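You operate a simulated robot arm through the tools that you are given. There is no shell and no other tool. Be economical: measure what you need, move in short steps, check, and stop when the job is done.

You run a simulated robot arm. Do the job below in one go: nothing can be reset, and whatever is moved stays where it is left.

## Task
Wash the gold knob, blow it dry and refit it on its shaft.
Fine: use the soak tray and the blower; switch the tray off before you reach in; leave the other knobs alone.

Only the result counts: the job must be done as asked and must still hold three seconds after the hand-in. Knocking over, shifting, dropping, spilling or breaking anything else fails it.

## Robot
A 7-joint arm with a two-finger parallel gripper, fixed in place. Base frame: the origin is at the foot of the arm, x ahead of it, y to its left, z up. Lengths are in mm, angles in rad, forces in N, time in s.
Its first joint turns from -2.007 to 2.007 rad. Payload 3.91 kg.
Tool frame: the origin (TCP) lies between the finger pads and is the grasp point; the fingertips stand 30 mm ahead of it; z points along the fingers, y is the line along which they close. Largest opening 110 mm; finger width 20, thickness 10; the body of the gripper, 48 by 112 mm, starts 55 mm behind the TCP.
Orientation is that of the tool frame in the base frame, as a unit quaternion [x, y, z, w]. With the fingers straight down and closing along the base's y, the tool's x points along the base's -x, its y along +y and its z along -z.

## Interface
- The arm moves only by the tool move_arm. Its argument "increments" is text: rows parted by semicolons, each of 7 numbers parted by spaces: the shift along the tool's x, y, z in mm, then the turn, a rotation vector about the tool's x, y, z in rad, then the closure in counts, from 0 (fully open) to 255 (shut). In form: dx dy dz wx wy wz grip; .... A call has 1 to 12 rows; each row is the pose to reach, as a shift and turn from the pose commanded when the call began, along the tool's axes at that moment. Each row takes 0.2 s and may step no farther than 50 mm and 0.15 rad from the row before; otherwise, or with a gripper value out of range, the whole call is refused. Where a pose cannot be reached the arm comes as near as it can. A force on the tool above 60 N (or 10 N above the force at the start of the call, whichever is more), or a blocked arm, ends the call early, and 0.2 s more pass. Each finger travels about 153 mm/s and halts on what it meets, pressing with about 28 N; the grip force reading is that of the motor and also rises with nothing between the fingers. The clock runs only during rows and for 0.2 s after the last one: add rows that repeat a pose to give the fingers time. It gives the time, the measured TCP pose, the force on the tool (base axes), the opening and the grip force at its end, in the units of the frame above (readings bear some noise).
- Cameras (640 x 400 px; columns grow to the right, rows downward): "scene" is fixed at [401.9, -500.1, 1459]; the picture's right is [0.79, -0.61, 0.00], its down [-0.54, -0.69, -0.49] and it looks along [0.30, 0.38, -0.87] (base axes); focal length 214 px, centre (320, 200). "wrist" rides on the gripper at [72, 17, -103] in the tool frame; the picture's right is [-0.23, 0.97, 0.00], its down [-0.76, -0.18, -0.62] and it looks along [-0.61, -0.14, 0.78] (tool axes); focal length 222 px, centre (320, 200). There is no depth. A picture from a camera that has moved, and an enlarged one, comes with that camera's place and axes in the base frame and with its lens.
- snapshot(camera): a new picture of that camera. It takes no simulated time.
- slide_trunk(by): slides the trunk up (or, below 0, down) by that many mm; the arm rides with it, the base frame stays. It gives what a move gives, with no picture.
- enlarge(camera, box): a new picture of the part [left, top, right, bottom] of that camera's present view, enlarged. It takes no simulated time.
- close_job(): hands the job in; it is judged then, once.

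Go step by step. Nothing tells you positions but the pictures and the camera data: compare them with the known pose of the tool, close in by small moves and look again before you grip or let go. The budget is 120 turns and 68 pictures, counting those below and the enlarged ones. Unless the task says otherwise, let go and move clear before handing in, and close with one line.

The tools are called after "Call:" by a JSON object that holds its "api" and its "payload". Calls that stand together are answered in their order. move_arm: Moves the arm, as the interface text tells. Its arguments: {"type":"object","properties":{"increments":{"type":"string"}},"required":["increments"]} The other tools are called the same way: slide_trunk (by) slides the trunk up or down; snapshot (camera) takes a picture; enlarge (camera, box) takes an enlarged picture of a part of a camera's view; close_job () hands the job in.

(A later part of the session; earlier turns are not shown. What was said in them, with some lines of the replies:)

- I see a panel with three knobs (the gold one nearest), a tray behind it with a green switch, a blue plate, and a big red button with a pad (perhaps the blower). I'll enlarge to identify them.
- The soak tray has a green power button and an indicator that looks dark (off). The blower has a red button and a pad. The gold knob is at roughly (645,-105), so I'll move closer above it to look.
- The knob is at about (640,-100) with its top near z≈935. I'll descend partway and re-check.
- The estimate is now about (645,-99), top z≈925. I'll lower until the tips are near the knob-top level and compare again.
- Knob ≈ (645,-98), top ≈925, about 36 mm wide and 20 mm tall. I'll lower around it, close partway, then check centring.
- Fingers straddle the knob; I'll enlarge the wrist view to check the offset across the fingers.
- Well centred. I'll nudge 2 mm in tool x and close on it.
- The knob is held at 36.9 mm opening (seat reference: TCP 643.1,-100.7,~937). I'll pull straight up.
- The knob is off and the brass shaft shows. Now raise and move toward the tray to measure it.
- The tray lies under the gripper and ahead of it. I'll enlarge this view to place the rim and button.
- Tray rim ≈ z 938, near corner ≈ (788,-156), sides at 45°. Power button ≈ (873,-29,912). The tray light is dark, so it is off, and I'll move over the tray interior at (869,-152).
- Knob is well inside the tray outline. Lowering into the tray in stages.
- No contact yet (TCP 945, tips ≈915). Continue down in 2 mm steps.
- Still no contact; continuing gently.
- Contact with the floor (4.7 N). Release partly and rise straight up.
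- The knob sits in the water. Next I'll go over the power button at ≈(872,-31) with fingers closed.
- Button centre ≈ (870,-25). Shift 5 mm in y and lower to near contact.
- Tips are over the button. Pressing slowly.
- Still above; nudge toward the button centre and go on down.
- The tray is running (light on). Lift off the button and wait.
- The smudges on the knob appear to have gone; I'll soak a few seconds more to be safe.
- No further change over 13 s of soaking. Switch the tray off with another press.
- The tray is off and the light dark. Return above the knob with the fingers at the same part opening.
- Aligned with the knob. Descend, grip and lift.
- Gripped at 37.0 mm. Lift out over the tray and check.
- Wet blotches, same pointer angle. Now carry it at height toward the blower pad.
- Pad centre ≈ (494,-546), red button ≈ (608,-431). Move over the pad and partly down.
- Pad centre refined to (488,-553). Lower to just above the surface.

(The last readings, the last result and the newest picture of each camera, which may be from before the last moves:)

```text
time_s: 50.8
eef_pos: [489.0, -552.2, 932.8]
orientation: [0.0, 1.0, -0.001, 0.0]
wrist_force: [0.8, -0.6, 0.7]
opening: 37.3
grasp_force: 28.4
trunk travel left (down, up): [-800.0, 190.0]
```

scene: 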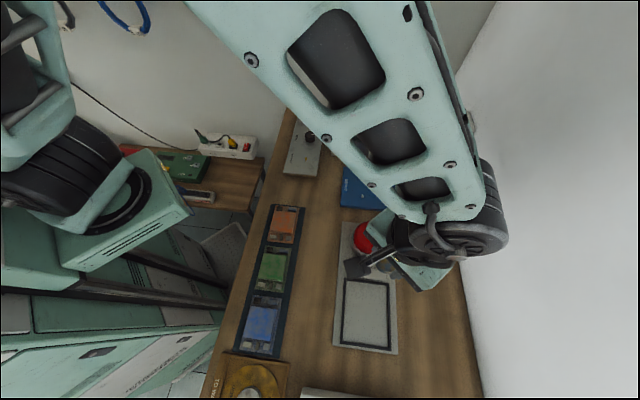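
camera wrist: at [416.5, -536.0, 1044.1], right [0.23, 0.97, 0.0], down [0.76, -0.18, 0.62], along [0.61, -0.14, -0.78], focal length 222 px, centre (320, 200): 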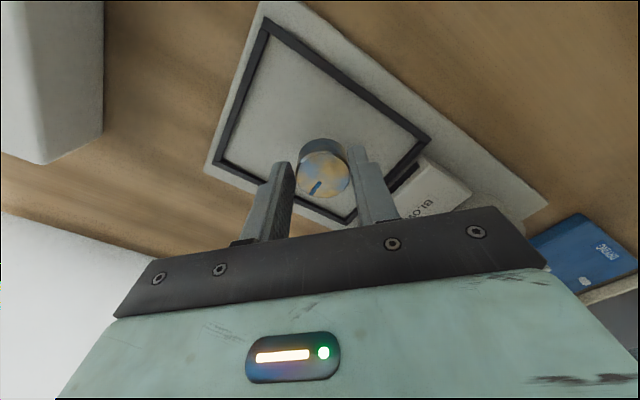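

Call:
{"api": "move_arm", "payload": {"increments": "0 0 1 0 0 0 255; 0 0 2 0 0 0 255; 0 0 2 0 0 0 255"}}

```text
time_s: 51.6
eef_pos: [488.3, -552.0, 931.6]
orientation: [-0.001, 1.0, 0.0, 0.0]
wrist_force: [0.5, 0.5, -1.0]
opening: 37.2
grasp_force: 28.0
trunk travel left (down, up): [-800.0, 190.0]
```

Call:
{"api": "move_arm", "payload": {"increments": "0 0 1 0 0 0 255; 0 0 2 0 0 0 255; 0 0 2 0 0 0 255"}}

```text
time_s: 52.4
eef_pos: [488.6, -552.3, 929.2]
orientation: [0.0, 1.0, 0.0, 0.0]
wrist_force: [0.0, -0.3, 0.1]
opening: 37.3
grasp_force: 28.0
trunk travel left (down, up): [-800.0, 190.0]
```

Call:
{"api": "move_arm", "payload": {"increments": "0 0 1 0 0 0 255; 0 0 1.7 0 0 0 255; 0 0 1.7 0 0 0 255"}}

Call:
{"api": "enlarge", "payload": {"camera": "wrist", "box": [240, 115, 400, 215]}}

```text
time_s: 53.2
eef_pos: [487.2, -552.2, 927.3]
orientation: [0.0, 1.0, 0.0, 0.0]
wrist_force: [0.6, 0.4, -0.3]
opening: 37.3
grasp_force: 27.8
trunk travel left (down, up): [-800.0, 190.0]
```

```text
4.00 times, centred on (320, 165) of wrist
camera zoom: at [416.6, -536.0, 1032.1], right [0.23, 0.97, 0.0], down [0.76, -0.18, 0.62], along [0.61, -0.14, -0.78], focal length 888 px, centre (320, 340)
```

zoom: 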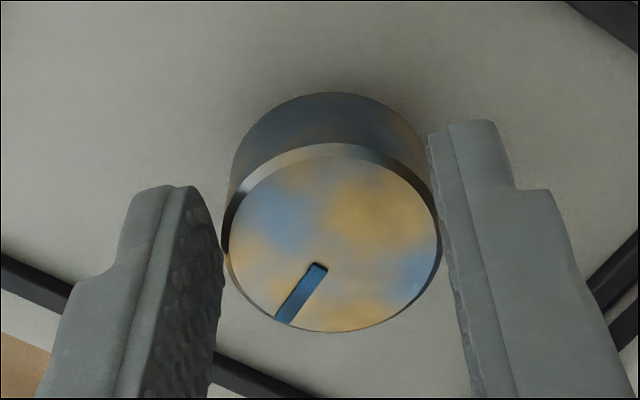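

Very near the surface; one more small step.

Call:
{"api": "move_arm", "payload": {"increments": "0 0 1 0 0 0 255; 0 0 1.7 0 0 0 255; 0 0 1.7 0 0 0 255"}}

```text
time_s: 54.0
eef_pos: [489.1, -552.1, 926.1]
orientation: [0.0, 1.0, 0.0, -0.001]
wrist_force: [0.3, -0.7, -0.6]
opening: 37.5
grasp_force: 28.1
trunk travel left (down, up): [-800.0, 190.0]
```

Call:
{"api": "move_arm", "payload": {"increments": "0 0 1 0 0 0 255; 0 0 1.7 0 0 0 255; 0 0 1.7 0 0 0 255"}}

```text
time_s: 54.8
eef_pos: [488.1, -552.1, 924.2]
orientation: [0.0, 1.0, 0.0, 0.0]
wrist_force: [0.3, -0.7, -0.6]
opening: 37.4
grasp_force: 28.1
trunk travel left (down, up): [-800.0, 190.0]
```

Call:
{"api": "move_arm", "payload": {"increments": "0 0 0.8 0 0 0 255; 0 0 1.5 0 0 0 255; 0 0 1.5 0 0 0 255"}}

```text
time_s: 55.6
eef_pos: [489.3, -552.1, 922.1]
orientation: [0.0, 1.0, 0.0, 0.0]
wrist_force: [0.4, 0.2, 0.4]
opening: 36.9
grasp_force: 28.0
trunk travel left (down, up): [-800.0, 190.0]
```

Call:
{"api": "move_arm", "payload": {"increments": "0 0 0.8 0 0 0 255; 0 0 1.2 0 0 0 255; 0 0 1.2 0 0 0 255"}}

Call:
{"api": "enlarge", "payload": {"camera": "wrist", "box": [240, 115, 400, 215]}}

```text
time_s: 56.4
eef_pos: [488.7, -551.8, 922.1]
orientation: [0.0, 1.0, 0.0, 0.0]
wrist_force: [0.0, -1.1, -0.6]
opening: 37.2
grasp_force: 28.0
trunk travel left (down, up): [-800.0, 190.0]
```

```text
4.00 times, centred on (320, 165) of wrist
camera zoom: at [416.6, -536.0, 1025.9], right [0.23, 0.97, 0.0], down [0.76, -0.18, 0.62], along [0.61, -0.14, -0.78], focal length 888 px, centre (320, 340)
```

zoom: 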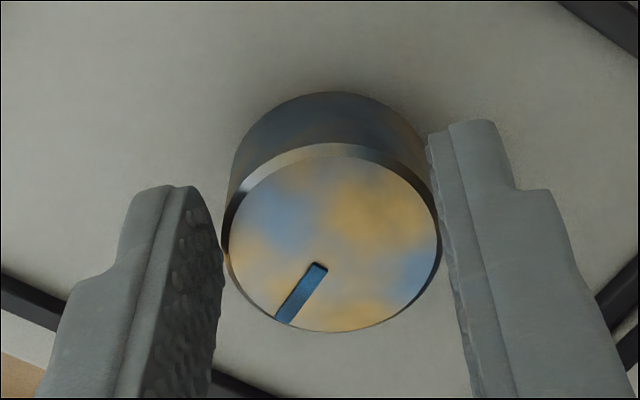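

Call:
{"api": "move_arm", "payload": {"increments": "0 0 0.8 0 0 0 255; 0 0 1.2 0 0 0 255; 0 0 1.2 0 0 0 255"}}

```text
time_s: 57.2
eef_pos: [488.7, -552.0, 921.0]
orientation: [0.0, 1.0, 0.0, 0.001]
wrist_force: [0.4, 0.2, -0.7]
opening: 37.3
grasp_force: 27.9
trunk travel left (down, up): [-800.0, 190.0]
```

Call:
{"api": "move_arm", "payload": {"increments": "0 0 0.8 0 0 0 255; 0 0 1.5 0 0 0 255; 0 0 1.5 0 0 0 255"}}

```text
time_s: 58.0
eef_pos: [488.6, -551.9, 919.1]
orientation: [0.0, 1.0, 0.0, 0.0]
wrist_force: [0.3, 0.3, -0.5]
opening: 37.2
grasp_force: 27.9
trunk travel left (down, up): [-800.0, 190.0]
```

Triangulating the pad frame puts its plane at about z≈884, so there's still a little to go.

Call:
{"api": "move_arm", "payload": {"increments": "0 0 1 0 0 0 255; 0 0 2 0 0 0 255; 0 0 2 0 0 0 255"}}

```text
time_s: 58.8
eef_pos: [489.0, -552.2, 918.0]
orientation: [-0.001, 1.0, -0.001, 0.001]
wrist_force: [-3.3, 2.1, 20.8]
opening: 36.9
grasp_force: 28.0
trunk travel left (down, up): [-800.0, 190.0]
```

Contact (21 N). Ease up slightly, release and rise.

Call:
{"api": "move_arm", "payload": {"increments": "0 0 -0.8 0 0 0 255; 0 0 -0.8 0 0 0 180; 0 0 -0.8 0 0 0 110; 0 0 -0.8 0 0 0 110; 0 0 -20 0 0 0 110; 0 0 -60 0 0 0 110; 0 0 -100 0 0 0 110; 0 0 -130 0 0 0 110; 0 0 -130 0 0 0 110"}}

Call:
{"api": "snapshot", "payload": {"camera": "wrist"}}

```text
time_s: 60.8
eef_pos: [487.2, -553.1, 1046.7]
orientation: [-0.001, 1.0, 0.001, 0.001]
wrist_force: [-0.7, -0.2, 0.9]
opening: 62.5
grasp_force: 0.0
trunk travel left (down, up): [-800.0, 190.0]
```

```text
24 pictures are left
camera wrist: at [415.4, -537.1, 1151.7], right [0.23, 0.97, 0.0], down [0.76, -0.18, 0.62], along [0.61, -0.14, -0.78], focal length 222 px, centre (320, 200)
```

wrist: 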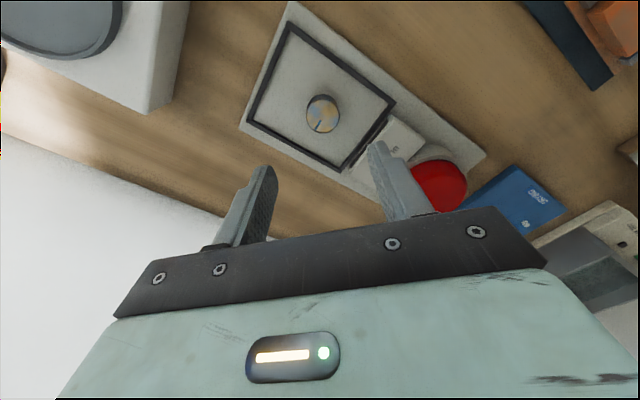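

The knob stands on the pad. Next, go over the red button at ≈(616,-429) with closed fingers.

Call:
{"api": "move_arm", "payload": {"increments": "-32 32 0 0 0 0 180; -64 64 0 0 0 0 255; -96 94 0 0 0 0 255; -127 123 0 0 0 0 255; -127 123 40 0 0 0 255; -127 123 60 0 0 0 255; -127 123 60 0 0 0 255"}}

Call:
{"api": "snapshot", "payload": {"camera": "wrist"}}

```text
time_s: 62.4
eef_pos: [616.3, -428.4, 986.6]
orientation: [0.001, 1.0, 0.001, 0.0]
wrist_force: [-0.1, -0.3, -0.6]
opening: 0.1
grasp_force: 28.3
trunk travel left (down, up): [-800.0, 190.0]
```

```text
23 pictures are left
camera wrist: at [544.2, -412.7, 1091.1], right [0.23, 0.97, 0.0], down [0.76, -0.18, 0.62], along [0.61, -0.14, -0.78], focal length 222 px, centre (320, 200)
```

wrist: 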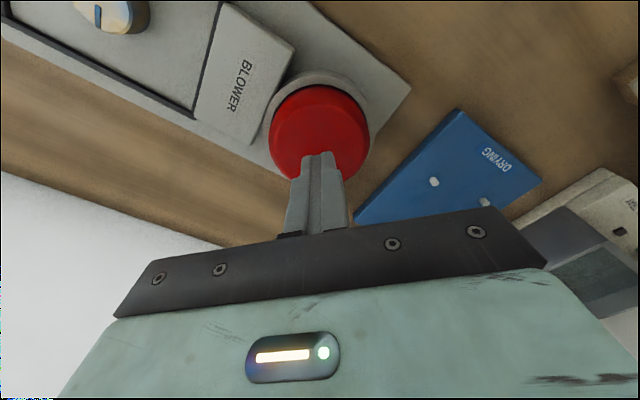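

Centred over the dome. Lower toward it.

Call:
{"api": "move_arm", "payload": {"increments": "-2 -1 15 0 0 0 255; -2 -1 25 0 0 0 255; -2 -1 30 0 0 0 255; -2 -1 34 0 0 0 255; -2 -1 38 0 0 0 255; -2 -1 38 0 0 0 255"}}

Call:
{"api": "enlarge", "payload": {"camera": "wrist", "box": [160, 20, 400, 170]}}

```text
time_s: 63.8
eef_pos: [618.5, -430.6, 947.7]
orientation: [0.0, 1.0, 0.0, 0.0]
wrist_force: [0.6, 0.2, 2.4]
opening: 0.0
grasp_force: 27.2
trunk travel left (down, up): [-800.0, 190.0]
```

```text
2.67 times, centred on (280, 95) of wrist
camera zoom: at [545.7, -413.7, 1053.6], right [0.23, 0.97, 0.0], down [0.76, -0.18, 0.62], along [0.61, -0.14, -0.78], focal length 592 px, centre (427, 480)
```

zoom: 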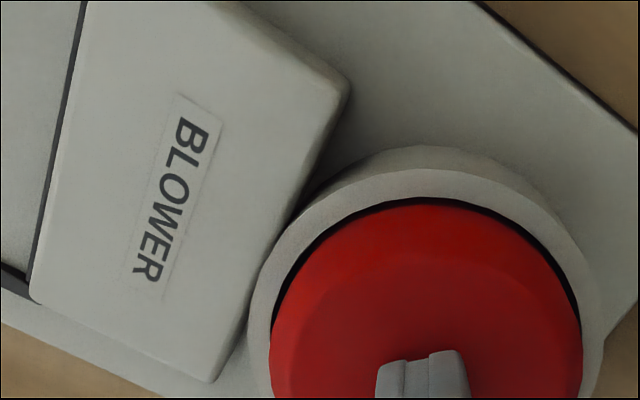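

Touching the dome (2.4 N). Press further a few millimetres and see.

Call:
{"api": "move_arm", "payload": {"increments": "0 0 1 0 0 0 255; 0 0 2 0 0 0 255; 0 0 3 0 0 0 255; 0 0 3 0 0 0 255"}}

Call:
{"api": "snapshot", "payload": {"camera": "wrist"}}

Call:
{"api": "enlarge", "payload": {"camera": "scene", "box": [320, 210, 464, 300]}}

```text
time_s: 64.8
eef_pos: [618.4, -429.0, 945.1]
orientation: [0.0, 1.0, 0.0, 0.0]
wrist_force: [0.7, 1.0, 2.6]
opening: 0.0
grasp_force: 27.6
trunk travel left (down, up): [-800.0, 190.0]
```

```text
21 pictures are left
camera wrist: at [545.7, -413.7, 1050.5], right [0.23, 0.97, 0.0], down [0.76, -0.18, 0.62], along [0.61, -0.14, -0.78], focal length 222 px, centre (320, 200)
```

wrist: 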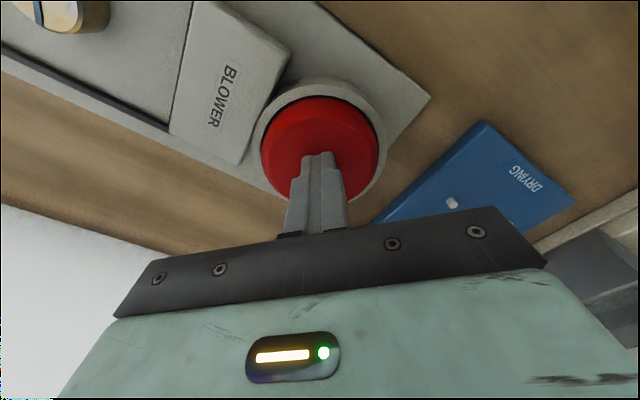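

```text
4.44 times, centred on (392, 255) of scene
camera zoom: at [401.9, -500.1, 1459.0], right [0.79, -0.61, 0.0], down [-0.54, -0.69, -0.49], along [0.3, 0.38, -0.87], focal length 953 px, centre (0, -44)
```

zoom: 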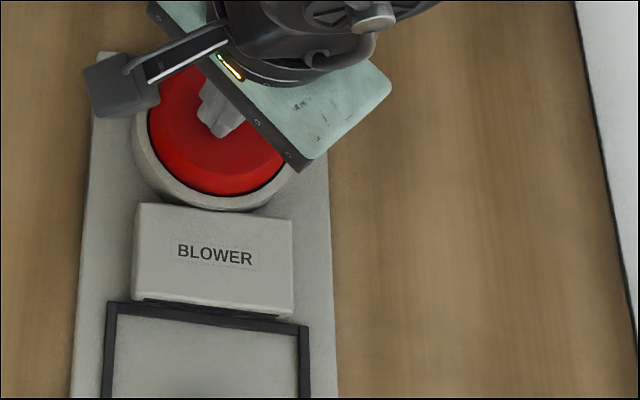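

Call:
{"api": "move_arm", "payload": {"increments": "0 0 1.5 0 0 0 255; 0 0 3 0 0 0 255; 0 0 4 0 0 0 255; 0 0 4 0 0 0 255"}}

Call:
{"api": "enlarge", "payload": {"camera": "scene", "box": [300, 250, 460, 350]}}

```text
time_s: 65.8
eef_pos: [618.6, -429.3, 941.9]
orientation: [0.0, 1.0, -0.001, 0.0]
wrist_force: [1.3, -2.2, 4.7]
opening: 0.0
grasp_force: 28.4
trunk travel left (down, up): [-800.0, 190.0]
```

```text
4.00 times, centred on (380, 300) of scene
camera zoom: at [401.9, -500.1, 1459.0], right [0.79, -0.61, 0.0], down [-0.54, -0.69, -0.49], along [0.3, 0.38, -0.87], focal length 858 px, centre (80, -200)
```

zoom: 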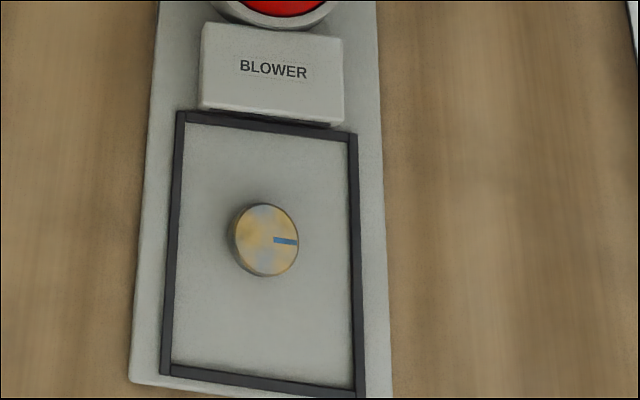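

No sign of running yet; press deeper.

Call:
{"api": "move_arm", "payload": {"increments": "0 0 1.5 0 0 0 255; 0 0 3 0 0 0 255; 0 0 4 0 0 0 255; 0 0 4 0 0 0 255"}}

Call:
{"api": "enlarge", "payload": {"camera": "scene", "box": [300, 225, 460, 325]}}

```text
time_s: 66.8
eef_pos: [617.8, -430.5, 939.4]
orientation: [0.0, 1.0, -0.001, 0.002]
wrist_force: [-0.2, 1.2, 35.6]
opening: 0.0
grasp_force: 28.1
trunk travel left (down, up): [-800.0, 190.0]
```

```text
4.00 times, centred on (380, 275) of scene
camera zoom: at [401.9, -500.1, 1459.0], right [0.79, -0.61, 0.0], down [-0.54, -0.69, -0.49], along [0.3, 0.38, -0.87], focal length 858 px, centre (80, -100)
```

zoom: 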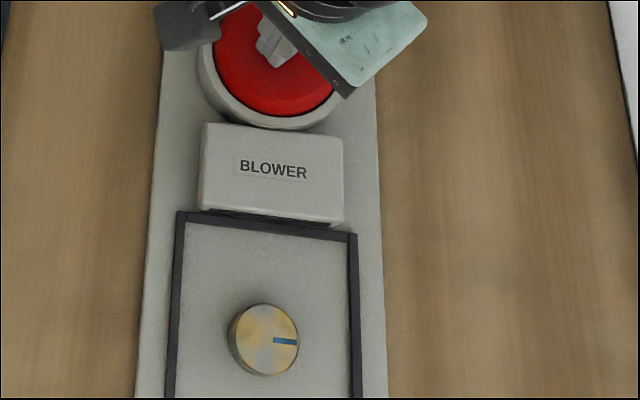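

Button bottomed out (36 N). Hold it down for a couple of seconds and watch the knob.

Call:
{"api": "move_arm", "payload": {"increments": "0 0 -0.3 0 0 0 255; 0 0 -0.3 0 0 0 255; 0 0 -0.3 0 0 0 255; 0 0 -0.3 0 0 0 255; 0 0 -0.3 0 0 0 255; 0 0 -0.3 0 0 0 255; 0 0 -0.3 0 0 0 255; 0 0 -0.3 0 0 0 255; 0 0 -0.3 0 0 0 255; 0 0 -0.3 0 0 0 255; 0 0 -0.3 0 0 0 255; 0 0 -0.3 0 0 0 255"}}

Call:
{"api": "enlarge", "payload": {"camera": "scene", "box": [300, 250, 460, 350]}}

```text
time_s: 69.4
eef_pos: [617.9, -430.6, 939.6]
orientation: [0.0, 1.0, -0.001, 0.002]
wrist_force: [7.3, -3.3, 36.9]
opening: 0.1
grasp_force: 28.3
trunk travel left (down, up): [-800.0, 190.0]
```

```text
4.00 times, centred on (380, 300) of scene
camera zoom: at [401.9, -500.1, 1459.0], right [0.79, -0.61, 0.0], down [-0.54, -0.69, -0.49], along [0.3, 0.38, -0.87], focal length 858 px, centre (80, -200)
```

zoom: 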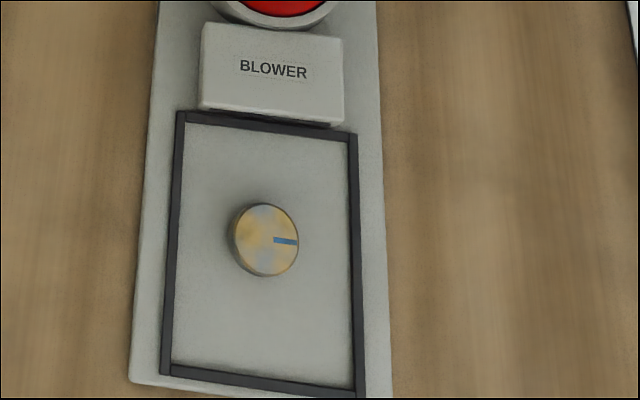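

No change while held. Release the button and look again.

Call:
{"api": "move_arm", "payload": {"increments": "0 0 -5 0 0 0 255; 0 0 -15 0 0 0 255; 0 0 -25 0 0 0 255; 0 0 -25 0 0 0 255"}}

Call:
{"api": "enlarge", "payload": {"camera": "scene", "box": [300, 220, 460, 320]}}

```text
time_s: 70.4
eef_pos: [616.2, -429.5, 962.3]
orientation: [0.0, 1.0, 0.001, -0.001]
wrist_force: [0.1, 0.0, -0.6]
opening: 0.3
grasp_force: 28.2
trunk travel left (down, up): [-800.0, 190.0]
```

```text
4.00 times, centred on (380, 270) of scene
camera zoom: at [401.9, -500.1, 1459.0], right [0.79, -0.61, 0.0], down [-0.54, -0.69, -0.49], along [0.3, 0.38, -0.87], focal length 858 px, centre (80, -80)
```

zoom: 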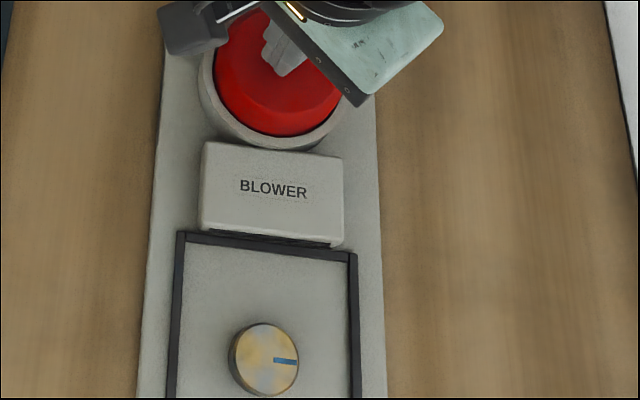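

Call:
{"api": "move_arm", "payload": {"increments": "0 0 0 0 0 0 255; 0 0 0 0 0 0 255; 0 0 0 0 0 0 255; 0 0 0 0 0 0 255; 0 0 0 0 0 0 255; 0 0 0 0 0 0 255; 0 0 0 0 0 0 255; 0 0 0 0 0 0 255; 0 0 0 0 0 0 255; 0 0 0 0 0 0 255"}}

Call:
{"api": "enlarge", "payload": {"camera": "scene", "box": [300, 250, 460, 350]}}

```text
time_s: 72.6
eef_pos: [618.0, -430.0, 962.9]
orientation: [0.0, 1.0, 0.0, 0.0]
wrist_force: [0.2, 0.5, 0.3]
opening: 0.1
grasp_force: 27.9
trunk travel left (down, up): [-800.0, 190.0]
```

```text
4.00 times, centred on (380, 300) of scene
camera zoom: at [401.9, -500.1, 1459.0], right [0.79, -0.61, 0.0], down [-0.54, -0.69, -0.49], along [0.3, 0.38, -0.87], focal length 858 px, centre (80, -200)
```

zoom: 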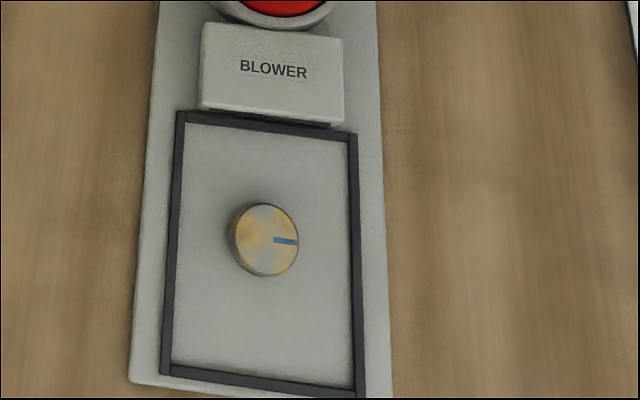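

No effect so far. Try a firmer, longer press, and picture it while pressed.

Call:
{"api": "move_arm", "payload": {"increments": "0 0 10 0 0 0 255; 0 0 18 0 0 0 255; 0 0 23 0 0 0 255; 0 0 25 0 0 0 255; 0 0 26.5 0 0 0 255; 0 0 27.3 0 0 0 255; 0 0 27.3 0 0 0 255; 0 0 27.3 0 0 0 255"}}

Call:
{"api": "enlarge", "payload": {"camera": "scene", "box": [300, 220, 460, 320]}}

```text
time_s: 74.4
eef_pos: [616.4, -429.7, 938.9]
orientation: [-0.001, 1.0, -0.002, 0.003]
wrist_force: [-3.3, 0.9, 50.6]
opening: 0.0
grasp_force: 28.0
trunk travel left (down, up): [-800.0, 190.0]
```

```text
4.00 times, centred on (380, 270) of scene
camera zoom: at [401.9, -500.1, 1459.0], right [0.79, -0.61, 0.0], down [-0.54, -0.69, -0.49], along [0.3, 0.38, -0.87], focal length 858 px, centre (80, -80)
```

zoom: 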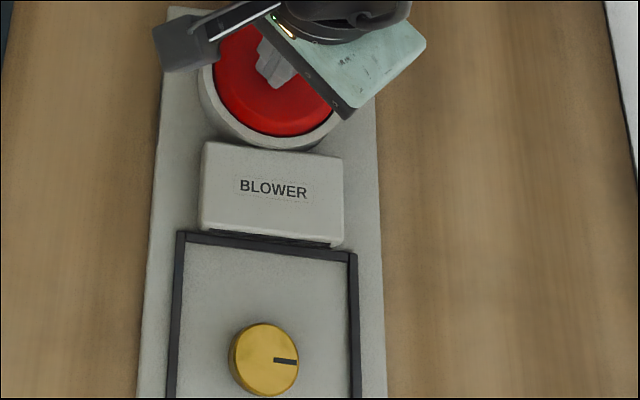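

The knob is now clean gold and dry. Hold about a second more, release and rise.

Call:
{"api": "move_arm", "payload": {"increments": "0 0 0 0 0 0 255; 0 0 0 0 0 0 255; 0 0 0 0 0 0 255; 0 0 0 0 0 0 255; 0 0 0 0 0 0 255; 0 0 -10 0 0 0 255; 0 0 -50 0 0 0 255; 0 0 -90 0 0 0 255; 0 0 -110 0 0 0 255; 0 0 -110 0 0 0 255"}}

Call:
{"api": "enlarge", "payload": {"camera": "scene", "box": [300, 250, 460, 350]}}

```text
time_s: 76.6
eef_pos: [618.0, -429.4, 1045.9]
orientation: [0.0, 1.0, 0.0, 0.0]
wrist_force: [0.1, 0.7, 0.9]
opening: 0.2
grasp_force: 28.0
trunk travel left (down, up): [-800.0, 190.0]
```

```text
4.00 times, centred on (380, 300) of scene
camera zoom: at [401.9, -500.1, 1459.0], right [0.79, -0.61, 0.0], down [-0.54, -0.69, -0.49], along [0.3, 0.38, -0.87], focal length 858 px, centre (80, -200)
```

zoom: 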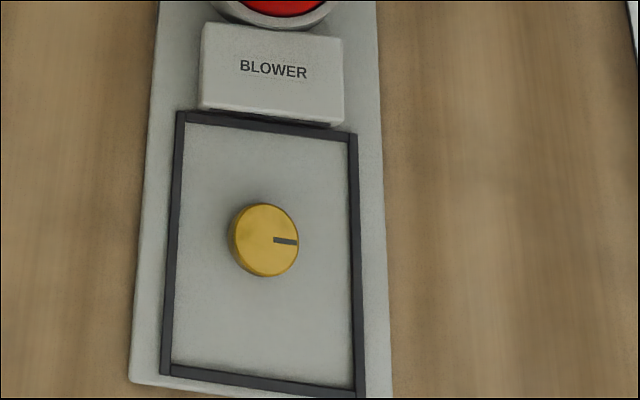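

Dry and clean. Return above the knob with the fingers part open.

Call:
{"api": "move_arm", "payload": {"increments": "32 -31 0 0 0 0 200; 65 -62 0 0 0 0 110; 97 -92 0 0 0 0 110; 129.4 -122.3 0 0 0 0 110; 129.4 -122.3 45 0 0 0 110; 129.4 -122.3 70 0 0 0 110; 129.4 -122.3 70 0 0 0 110"}}

Call:
{"api": "snapshot", "payload": {"camera": "wrist"}}

```text
time_s: 78.2
eef_pos: [488.5, -552.4, 975.0]
orientation: [0.001, 1.0, 0.001, 0.0]
wrist_force: [0.0, -0.6, 0.8]
opening: 63.0
grasp_force: 0.0
trunk travel left (down, up): [-800.0, 190.0]
```

```text
12 pictures are left
camera wrist: at [416.6, -537.1, 1079.7], right [0.23, 0.97, 0.0], down [0.76, -0.18, 0.62], along [0.61, -0.14, -0.78], focal length 222 px, centre (320, 200)
```

wrist: 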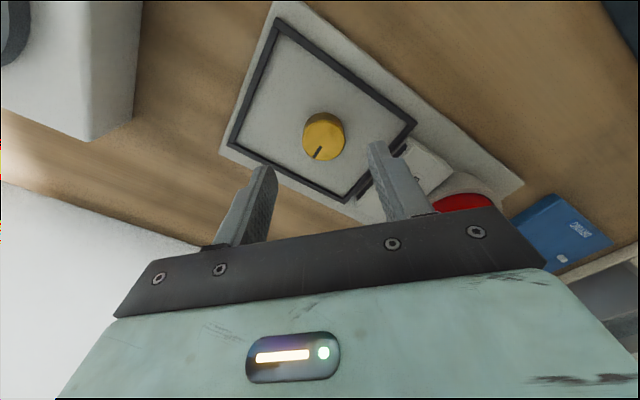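

Aligned. Descend, grip slightly higher on the knob than before, and lift.

Call:
{"api": "move_arm", "payload": {"increments": "0 0 20 0 0 0 110; 0 0 40 0 0 0 110; 0 0 50 0 0 0 110; 0 0 54 0 0 0 110; 0 0 54.5 0 0 0 180; 0 0 54.5 0 0 0 255; 0 0 54.5 0 0 0 255; 0 0 54.5 0 0 0 255"}}

Call:
{"api": "move_arm", "payload": {"increments": "0 0 -15 0 0 0 255; 0 0 -40 0 0 0 255; 0 0 -80 0 0 0 255; 0 0 -120 0 0 0 255; 0 0 -140 0 0 0 255; 0 0 -140 0 0 0 255"}}

Call:
{"api": "enlarge", "payload": {"camera": "wrist", "box": [240, 115, 400, 215]}}

```text
time_s: 80.0
eef_pos: [488.8, -552.2, 921.8]
orientation: [0.0, 1.0, -0.001, 0.0]
wrist_force: [-1.1, -1.6, 10.4]
opening: 0.0
grasp_force: 27.6
trunk travel left (down, up): [-800.0, 190.0]
```

```text
time_s: 81.4
eef_pos: [488.1, -551.9, 1062.2]
orientation: [0.0, 1.0, 0.0, 0.001]
wrist_force: [-0.1, 0.2, 0.2]
opening: 0.0
grasp_force: 28.0
trunk travel left (down, up): [-800.0, 190.0]
```

```text
4.00 times, centred on (320, 165) of wrist
camera zoom: at [416.6, -535.7, 1167.1], right [0.23, 0.97, 0.0], down [0.76, -0.18, 0.62], along [0.61, -0.14, -0.78], focal length 888 px, centre (320, 340)
```

zoom: 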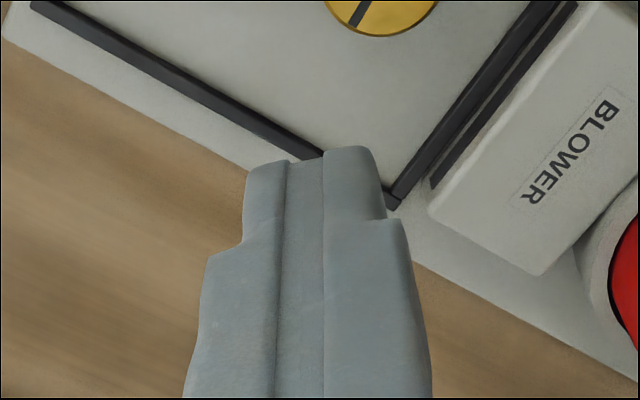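

The fingers shut without the knob: I closed before the arm had settled, and the tips nudged it on the pad. I'll open and look where it is.

Call:
{"api": "move_arm", "payload": {"increments": "0 0 0 0 0 0 180; 0 0 0 0 0 0 100; 0 0 0 0 0 0 100"}}

Call:
{"api": "snapshot", "payload": {"camera": "wrist"}}

```text
time_s: 82.2
eef_pos: [487.9, -552.3, 1061.6]
orientation: [0.0, 1.0, 0.0, 0.0]
wrist_force: [-0.8, -0.9, 0.7]
opening: 67.0
grasp_force: 0.1
trunk travel left (down, up): [-800.0, 190.0]
```

```text
10 pictures are left
camera wrist: at [416.7, -535.7, 1166.9], right [0.23, 0.97, 0.0], down [0.76, -0.18, 0.62], along [0.61, -0.14, -0.78], focal length 222 px, centre (320, 200)
```

wrist: 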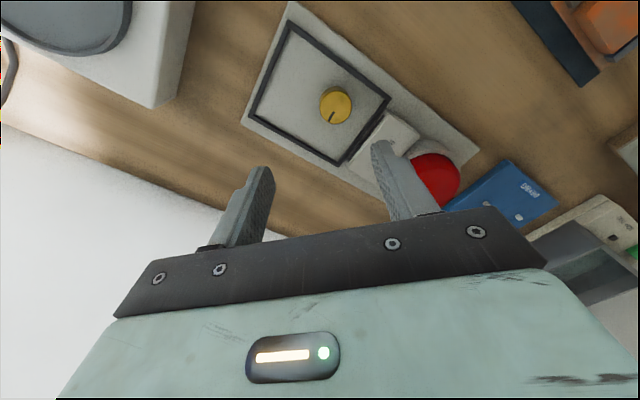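

Knob is now at ≈(495,-535), upright. Move over it and re-check from lower.

Call:
{"api": "move_arm", "payload": {"increments": "-7 17 30 0 0 0 100; -7 17 60 0 0 0 100; -7 17 95 0 0 0 100; -7 17 100 0 0 0 100; -7 17 100 0 0 0 100"}}

Call:
{"api": "enlarge", "payload": {"camera": "wrist", "box": [220, 85, 420, 210]}}

```text
time_s: 83.4
eef_pos: [494.8, -536.1, 962.1]
orientation: [0.0, 1.0, 0.0, 0.0]
wrist_force: [-0.2, 0.8, -1.0]
opening: 67.0
grasp_force: 0.0
trunk travel left (down, up): [-800.0, 190.0]
```

```text
3.20 times, centred on (320, 148) of wrist
camera zoom: at [423.2, -519.1, 1065.5], right [0.23, 0.97, 0.0], down [0.76, -0.18, 0.62], along [0.61, -0.14, -0.78], focal length 711 px, centre (320, 368)
```

zoom: 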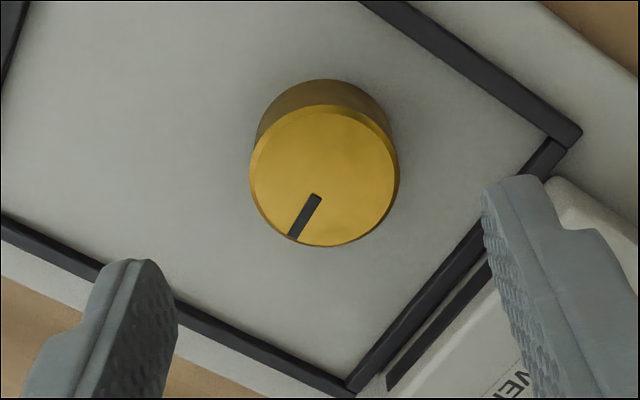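

Shift 3 mm in x and 1 mm in y, lower with time to settle, and check before closing.

Call:
{"api": "move_arm", "payload": {"increments": "3 1 15 0 0 0 100; 3 1 28 0 0 0 100; 3 1 36 0 0 0 100; 3 1 40.5 0 0 0 100; 3 1 40.5 0 0 0 100; 3 1 40.5 0 0 0 100"}}

Call:
{"api": "enlarge", "payload": {"camera": "wrist", "box": [240, 115, 400, 215]}}

```text
time_s: 84.8
eef_pos: [492.3, -534.3, 921.8]
orientation: [0.001, 1.0, 0.0, 0.0]
wrist_force: [-0.4, -0.8, -0.1]
opening: 67.2
grasp_force: 0.0
trunk travel left (down, up): [-800.0, 190.0]
```

```text
4.00 times, centred on (320, 165) of wrist
camera zoom: at [420.0, -518.1, 1025.1], right [0.23, 0.97, 0.0], down [0.76, -0.18, 0.62], along [0.61, -0.14, -0.78], focal length 888 px, centre (320, 340)
```

zoom: 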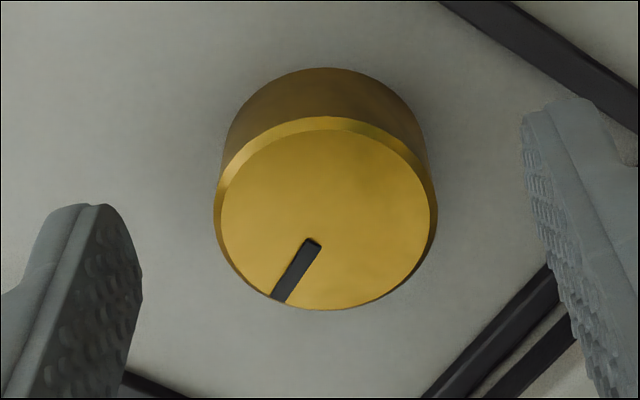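

The knob is well between the fingers; shift 3 mm and close.

Call:
{"api": "move_arm", "payload": {"increments": "3 0.8 0 0 0 0 100; 3 0.8 0 0 0 0 100; 3 0.8 0 0 0 0 150; 3 0.8 0 0 0 0 200; 3 0.8 0 0 0 0 255; 3 0.8 0 0 0 0 255; 3 0.8 0 0 0 0 255"}}

```text
time_s: 86.4
eef_pos: [488.8, -534.1, 921.5]
orientation: [-0.001, 1.0, -0.001, 0.0]
wrist_force: [-0.3, 0.2, 2.2]
opening: 37.0
grasp_force: 28.4
trunk travel left (down, up): [-800.0, 190.0]
```

Gripped at 37.0 mm. Lift and check the grip.

Call:
{"api": "move_arm", "payload": {"increments": "0 0 -10 0 0 0 255; 0 0 -35 0 0 0 255; 0 0 -75 0 0 0 255; 0 0 -115 0 0 0 255; 0 0 -150 0 0 0 255; 0 0 -150 0 0 0 255"}}

Call:
{"api": "enlarge", "payload": {"camera": "wrist", "box": [240, 115, 400, 215]}}

```text
time_s: 87.8
eef_pos: [489.3, -534.2, 1072.1]
orientation: [0.0, 1.0, 0.0, 0.0]
wrist_force: [0.1, 0.4, -1.0]
opening: 36.9
grasp_force: 28.0
trunk travel left (down, up): [-800.0, 190.0]
```

```text
4.00 times, centred on (320, 165) of wrist
camera zoom: at [417.2, -518.0, 1175.5], right [0.23, 0.97, 0.0], down [0.76, -0.18, 0.62], along [0.61, -0.14, -0.78], focal length 888 px, centre (320, 340)
```

zoom: 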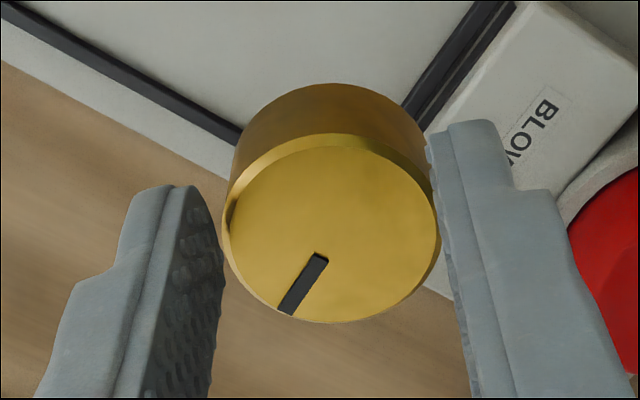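

Knob is held upright with the pointer at the original angle, about 3–4 mm lower in the grip. Carry it back above the shaft (target TCP 643.3,-100.7).

Call:
{"api": "move_arm", "payload": {"increments": "-15 43 0 0 0 0 255; -31 87 0 0 0 0 255; -46 130 0 0 0 0 255; -62 174 0 0 0 0 255; -77 217 0 0 0 0 255; -93 260 0 0 0 0 255; -108 304 0 0 0 0 255; -124 347 0 0 0 0 255; -139 390 0 0 0 0 255; -154.2 433.6 0 0 0 0 255; -154.2 433.6 0 0 0 0 255; -154.2 433.6 0 0 0 0 255"}}

Call:
{"api": "move_arm", "payload": {"increments": "0 0 30 0 0 0 255; 0 0 60 0 0 0 255; 0 0 85 0 0 0 255; 0 0 90 0 0 0 255; 0 0 90 0 0 0 255; 0 0 90 0 0 0 255"}}

Call:
{"api": "enlarge", "payload": {"camera": "wrist", "box": [240, 90, 400, 190]}}

```text
time_s: 90.4
eef_pos: [643.8, -100.0, 1068.8]
orientation: [0.0, 1.0, 0.0, 0.0]
wrist_force: [0.0, 0.7, -0.1]
opening: 37.1
grasp_force: 27.8
trunk travel left (down, up): [-800.0, 190.0]
```

```text
time_s: 91.8
eef_pos: [643.1, -99.4, 980.9]
orientation: [0.001, 1.0, 0.0, -0.001]
wrist_force: [1.0, 0.3, -0.2]
opening: 36.9
grasp_force: 28.3
trunk travel left (down, up): [-800.0, 190.0]
```

```text
4.00 times, centred on (320, 140) of wrist
camera zoom: at [571.3, -83.8, 1085.2], right [0.23, 0.97, 0.0], down [0.76, -0.18, 0.62], along [0.61, -0.14, -0.78], focal length 888 px, centre (320, 440)
```

zoom: 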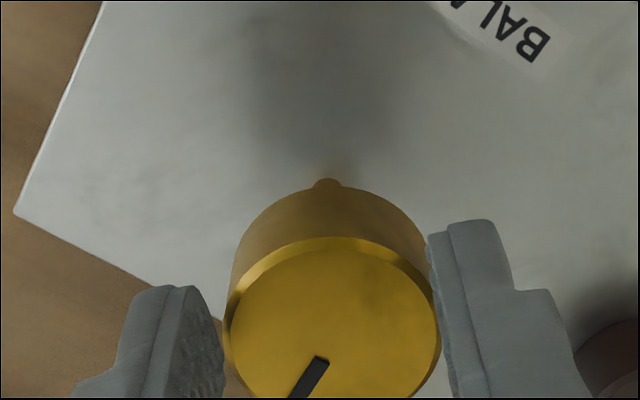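

Shaft tip is just visible below the knob, in line with it. Based on the camera pose at the original grip, correct by (-0.6, +0.9) mm and lower in stages.

Call:
{"api": "move_arm", "payload": {"increments": "0.6 0.9 8 0 0 0 255; 0.6 0.9 14 0 0 0 255; 0.6 0.9 18 0 0 0 255; 0.6 0.9 20 0 0 0 255; 0.6 0.9 20 0 0 0 255"}}

```text
time_s: 93.0
eef_pos: [642.3, -99.3, 960.7]
orientation: [0.0, 1.0, 0.0, -0.001]
wrist_force: [-0.7, -0.4, -0.8]
opening: 36.9
grasp_force: 27.8
trunk travel left (down, up): [-800.0, 190.0]
```

Call:
{"api": "move_arm", "payload": {"increments": "0 0 2 0 0 0 255; 0 0 4 0 0 0 255; 0 0 6 0 0 0 255; 0 0 8 0 0 0 255; 0 0 8 0 0 0 255"}}

```text
time_s: 94.2
eef_pos: [644.1, -98.6, 953.2]
orientation: [0.0, 1.0, 0.0, 0.0]
wrist_force: [1.3, 0.1, -0.1]
opening: 37.0
grasp_force: 28.1
trunk travel left (down, up): [-800.0, 190.0]
```

Call:
{"api": "move_arm", "payload": {"increments": "0 0 1.5 0 0 0 255; 0 0 3 0 0 0 255; 0 0 4.5 0 0 0 255; 0 0 6 0 0 0 255; 0 0 6 0 0 0 255"}}

Call:
{"api": "enlarge", "payload": {"camera": "wrist", "box": [240, 115, 400, 215]}}

```text
time_s: 95.4
eef_pos: [642.4, -98.9, 946.4]
orientation: [0.0, 1.0, 0.001, 0.0]
wrist_force: [0.3, 0.0, -0.3]
opening: 36.6
grasp_force: 28.1
trunk travel left (down, up): [-800.0, 190.0]
```

```text
4.00 times, centred on (320, 165) of wrist
camera zoom: at [571.0, -82.6, 1051.5], right [0.23, 0.97, 0.0], down [0.76, -0.18, 0.62], along [0.61, -0.14, -0.78], focal length 888 px, centre (320, 340)
```

zoom: 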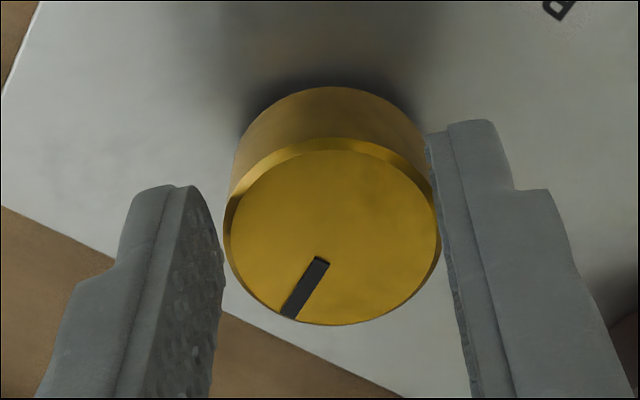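

It appears to be going on the shaft. Continue in small steps until it seats.

Call:
{"api": "move_arm", "payload": {"increments": "0 0 1 0 0 0 255; 0 0 2 0 0 0 255; 0 0 3 0 0 0 255; 0 0 3 0 0 0 255"}}

```text
time_s: 96.4
eef_pos: [643.6, -100.1, 943.6]
orientation: [0.0, 1.0, 0.0, -0.001]
wrist_force: [-1.2, 0.4, 0.1]
opening: 36.8
grasp_force: 27.6
trunk travel left (down, up): [-800.0, 190.0]
```

Call:
{"api": "move_arm", "payload": {"increments": "0 0 1 0 0 0 255; 0 0 2 0 0 0 255; 0 0 3 0 0 0 255; 0 0 3 0 0 0 255"}}

```text
time_s: 97.4
eef_pos: [642.0, -98.9, 940.0]
orientation: [0.001, 1.0, 0.001, 0.0]
wrist_force: [0.2, -0.3, -0.1]
opening: 37.0
grasp_force: 27.7
trunk travel left (down, up): [-800.0, 190.0]
```

Call:
{"api": "move_arm", "payload": {"increments": "0 0 1 0 0 0 255; 0 0 2 0 0 0 255; 0 0 3 0 0 0 255; 0 0 3 0 0 0 255"}}

Call:
{"api": "enlarge", "payload": {"camera": "wrist", "box": [240, 115, 400, 215]}}

```text
time_s: 98.4
eef_pos: [641.6, -98.5, 939.2]
orientation: [0.001, 1.0, 0.0, 0.0]
wrist_force: [-1.8, 0.8, 20.9]
opening: 37.1
grasp_force: 27.8
trunk travel left (down, up): [-800.0, 190.0]
```

```text
4.00 times, centred on (320, 165) of wrist
camera zoom: at [570.1, -82.6, 1043.0], right [0.23, 0.97, 0.0], down [0.76, -0.18, 0.62], along [0.61, -0.14, -0.78], focal length 888 px, centre (320, 340)
```

zoom: 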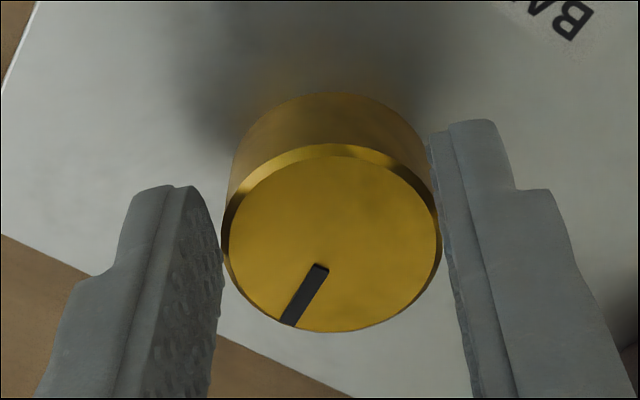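

Contact at 21 N at essentially the original seat height and pose. Press another millimetre, ease, release and rise.

Call:
{"api": "move_arm", "payload": {"increments": "-0.5 0 1 0 0 0 255; -0.5 0 1.5 0 0 0 255; -0.5 0 1.5 0 0 0 255; -0.5 0 -0.5 0 0 0 255; -0.5 0 -0.5 0 0 0 200; -0.5 0 -0.5 0 0 0 130; -0.5 0 -0.5 0 0 0 110; -0.5 0 -0.5 0 0 0 110"}}

Call:
{"api": "move_arm", "payload": {"increments": "0 0 -10 0 0 0 110; 0 0 -30 0 0 0 110; 0 0 -60 0 0 0 110; 0 0 -60 0 0 0 110"}}

Call:
{"api": "snapshot", "payload": {"camera": "wrist"}}

```text
time_s: 100.2
eef_pos: [643.8, -98.8, 938.0]
orientation: [0.001, 1.0, 0.0, 0.0]
wrist_force: [0.4, 0.1, 0.5]
opening: 62.6
grasp_force: 0.0
trunk travel left (down, up): [-800.0, 190.0]
```

```text
time_s: 101.2
eef_pos: [643.7, -98.6, 999.0]
orientation: [0.0, 1.0, 0.0, 0.0]
wrist_force: [0.4, 0.5, -0.4]
opening: 62.6
grasp_force: 0.1
trunk travel left (down, up): [-800.0, 190.0]
```

```text
3 pictures are left
camera wrist: at [571.0, -83.1, 1103.1], right [0.23, 0.97, 0.0], down [0.76, -0.18, 0.62], along [0.61, -0.14, -0.78], focal length 222 px, centre (320, 200)
```

wrist: 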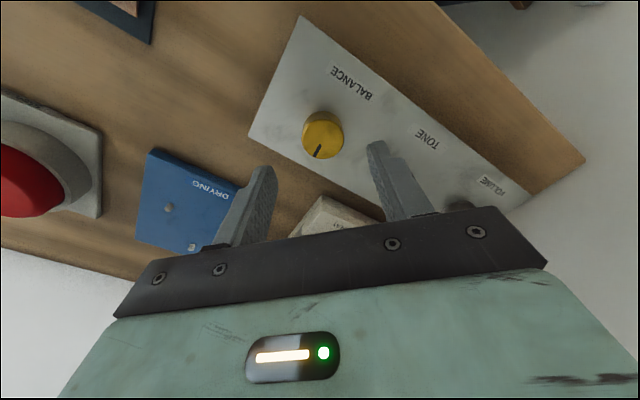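

The knob is back as in the first pictures. Move clear and take a final scene check.

Call:
{"api": "move_arm", "payload": {"increments": "0 0 -45 0 0 0 110; 0 0 -90 0 0 0 110; 30 0 -130 0 0 0 60; 70 0 -160 0 0 0 0; 100 0 -190 0 0 0 0; 100 0 -190 0 0 0 0"}}

Call:
{"api": "enlarge", "payload": {"camera": "scene", "box": [270, 90, 430, 190]}}

```text
time_s: 102.6
eef_pos: [543.6, -99.7, 1190.9]
orientation: [0.0, 1.0, -0.001, 0.0]
wrist_force: [-0.1, 0.4, 0.6]
opening: 109.8
grasp_force: 0.0
trunk travel left (down, up): [-800.0, 190.0]
```

```text
4.00 times, centred on (350, 140) of scene
camera zoom: at [401.9, -500.1, 1459.0], right [0.79, -0.61, 0.0], down [-0.54, -0.69, -0.49], along [0.3, 0.38, -0.87], focal length 858 px, centre (200, 440)
```

zoom: 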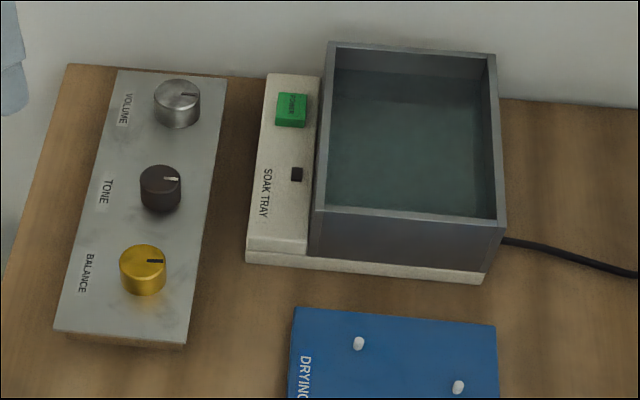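

Call:
{"api": "enlarge", "payload": {"camera": "scene", "box": [280, 125, 344, 165]}}

```text
10.00 times, centred on (312, 145) of scene
camera zoom: at [401.9, -500.1, 1459.0], right [0.79, -0.61, 0.0], down [-0.54, -0.69, -0.49], along [0.3, 0.38, -0.87], focal length 2145 px, centre (400, 750)
```

zoom: 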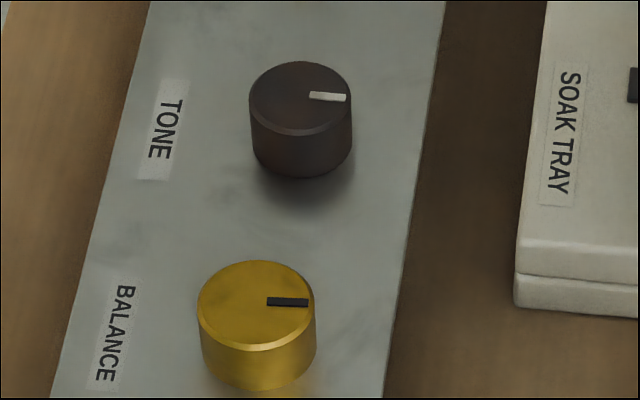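

The knob sits perhaps 1 mm high against the first picture, so I'll press it gently from above with closed fingers to make sure it is seated.

Call:
{"api": "move_arm", "payload": {"increments": "-45 0 0 0 0 0 120; -90 0 0 0 0 0 255; -99.5 -0.7 40 0 0 0 255; -99.5 -0.7 90 0 0 0 255; -99.5 -0.7 140 0 0 0 255; -99.5 -0.7 180 0 0 0 255; -99.5 -0.7 215 0 0 0 255; -99.5 -0.7 228 0 0 0 255; -99.5 -0.7 228 0 0 0 255; -99.5 -0.7 228 0 0 0 255"}}

```text
time_s: 104.8
eef_pos: [643.4, -101.0, 960.3]
orientation: [0.0, 1.0, 0.0, 0.001]
wrist_force: [0.2, 0.2, 0.5]
opening: 0.2
grasp_force: 28.3
trunk travel left (down, up): [-800.0, 190.0]
```

Call:
{"api": "move_arm", "payload": {"increments": "0 0 1.5 0 0 0 255; 0 0 3 0 0 0 255; 0 0 4.5 0 0 0 255; 0 0 6 0 0 0 255; 0 0 6 0 0 0 255"}}

```text
time_s: 106.0
eef_pos: [642.4, -98.6, 955.6]
orientation: [0.0, 1.0, 0.0, 0.0]
wrist_force: [-0.1, 0.0, 0.2]
opening: 0.0
grasp_force: 28.7
trunk travel left (down, up): [-800.0, 190.0]
```

Call:
{"api": "move_arm", "payload": {"increments": "0 0 1 0 0 0 255; 0 0 2 0 0 0 255; 0 0 3 0 0 0 255; 0 0 3 0 0 0 255"}}

```text
time_s: 107.0
eef_pos: [643.5, -99.2, 952.0]
orientation: [0.0, 1.0, 0.0, 0.0]
wrist_force: [-0.9, 0.8, 0.2]
opening: 0.1
grasp_force: 27.6
trunk travel left (down, up): [-800.0, 190.0]
```

Call:
{"api": "move_arm", "payload": {"increments": "0 0 1 0 0 0 255; 0 0 2 0 0 0 255; 0 0 3 0 0 0 255; 0 0 3 0 0 0 255"}}

```text
time_s: 108.0
eef_pos: [643.1, -100.3, 948.3]
orientation: [0.0, 1.0, 0.0, 0.0]
wrist_force: [0.0, -0.1, 0.8]
opening: 0.0
grasp_force: 27.4
trunk travel left (down, up): [-800.0, 190.0]
```

Call:
{"api": "move_arm", "payload": {"increments": "0 0 1 0 0 0 255; 0 0 2 0 0 0 255; 0 0 3 0 0 0 255; 0 0 3 0 0 0 255"}}

```text
time_s: 109.0
eef_pos: [642.6, -100.0, 945.4]
orientation: [0.0, 1.0, 0.0, 0.0]
wrist_force: [-0.5, -0.6, -0.8]
opening: 0.0
grasp_force: 27.5
trunk travel left (down, up): [-800.0, 190.0]
```

Call:
{"api": "move_arm", "payload": {"increments": "0 0 1 0 0 0 255; 0 0 2 0 0 0 255; 0 0 2.5 0 0 0 255; 0 0 2.5 0 0 0 255"}}

```text
time_s: 110.0
eef_pos: [642.5, -100.0, 942.5]
orientation: [0.0, 1.0, 0.0, 0.0]
wrist_force: [0.3, 0.1, 0.3]
opening: 0.0
grasp_force: 28.1
trunk travel left (down, up): [-800.0, 190.0]
```

Call:
{"api": "move_arm", "payload": {"increments": "0 0 1 0 0 0 255; 0 0 2 0 0 0 255; 0 0 2.5 0 0 0 255; 0 0 2.5 0 0 0 255"}}

```text
time_s: 111.0
eef_pos: [641.9, -101.0, 940.8]
orientation: [0.0, 1.0, 0.0, 0.0]
wrist_force: [-1.7, -0.3, 15.5]
opening: 0.0
grasp_force: 28.0
trunk travel left (down, up): [-800.0, 190.0]
```

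Contact on the knob top (15.5 N). Press a little more, then lift away.

Call:
{"api": "move_arm", "payload": {"increments": "0 0 1 0 0 0 255; 0 0 1.8 0 0 0 255; 0 0 1.8 0 0 0 255"}}

```text
time_s: 111.8
eef_pos: [642.8, -99.6, 940.6]
orientation: [0.0, 1.0, 0.0, 0.002]
wrist_force: [-2.6, -2.4, 51.2]
opening: 0.0
grasp_force: 28.4
trunk travel left (down, up): [-800.0, 190.0]
```

It does not move under 51 N, so it is fully seated. Lift clear and take the last picture.

Call:
{"api": "move_arm", "payload": {"increments": "0 0 -5 0 0 0 255; 0 0 -40 0 0 0 255; 0 0 -85 0 0 0 255; 0 0 -130 0 0 0 255; 30 0 -165 0 0 0 255; 70 0 -195 0 0 0 255; 100 0 -230 0 0 0 255; 100 0 -230 0 0 0 255"}}

Call:
{"api": "enlarge", "payload": {"camera": "scene", "box": [280, 125, 344, 165]}}

```text
time_s: 113.6
eef_pos: [542.1, -99.2, 1168.7]
orientation: [0.0, 1.0, 0.0, -0.001]
wrist_force: [-0.6, 0.5, -0.3]
opening: 0.0
grasp_force: 28.0
trunk travel left (down, up): [-800.0, 190.0]
```

```text
10.00 times, centred on (312, 145) of scene
camera zoom: at [401.9, -500.1, 1459.0], right [0.79, -0.61, 0.0], down [-0.54, -0.69, -0.49], along [0.3, 0.38, -0.87], focal length 2145 px, centre (400, 750)
```

zoom: 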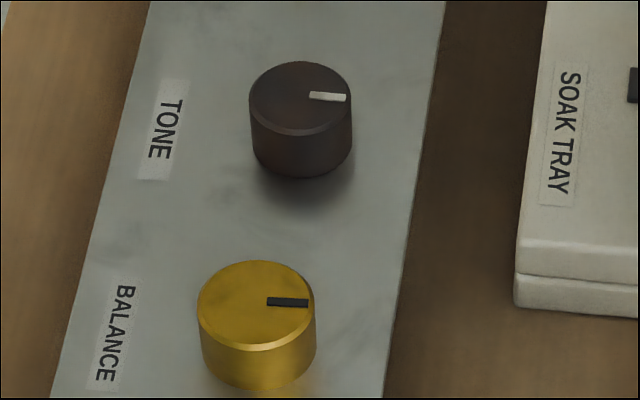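

The gold knob is clean, dry and seated on its shaft with the pointer as before. The tray is off, the other knobs are untouched and the arm is clear, so I'm handing in.

Call:
{"api": "close_job", "payload": {}}

```text
The job is handed in.
```

The gold knob was washed in the soak tray, which I switched off before reaching in, then blown dry and refitted on its shaft; the other knobs were not touched.
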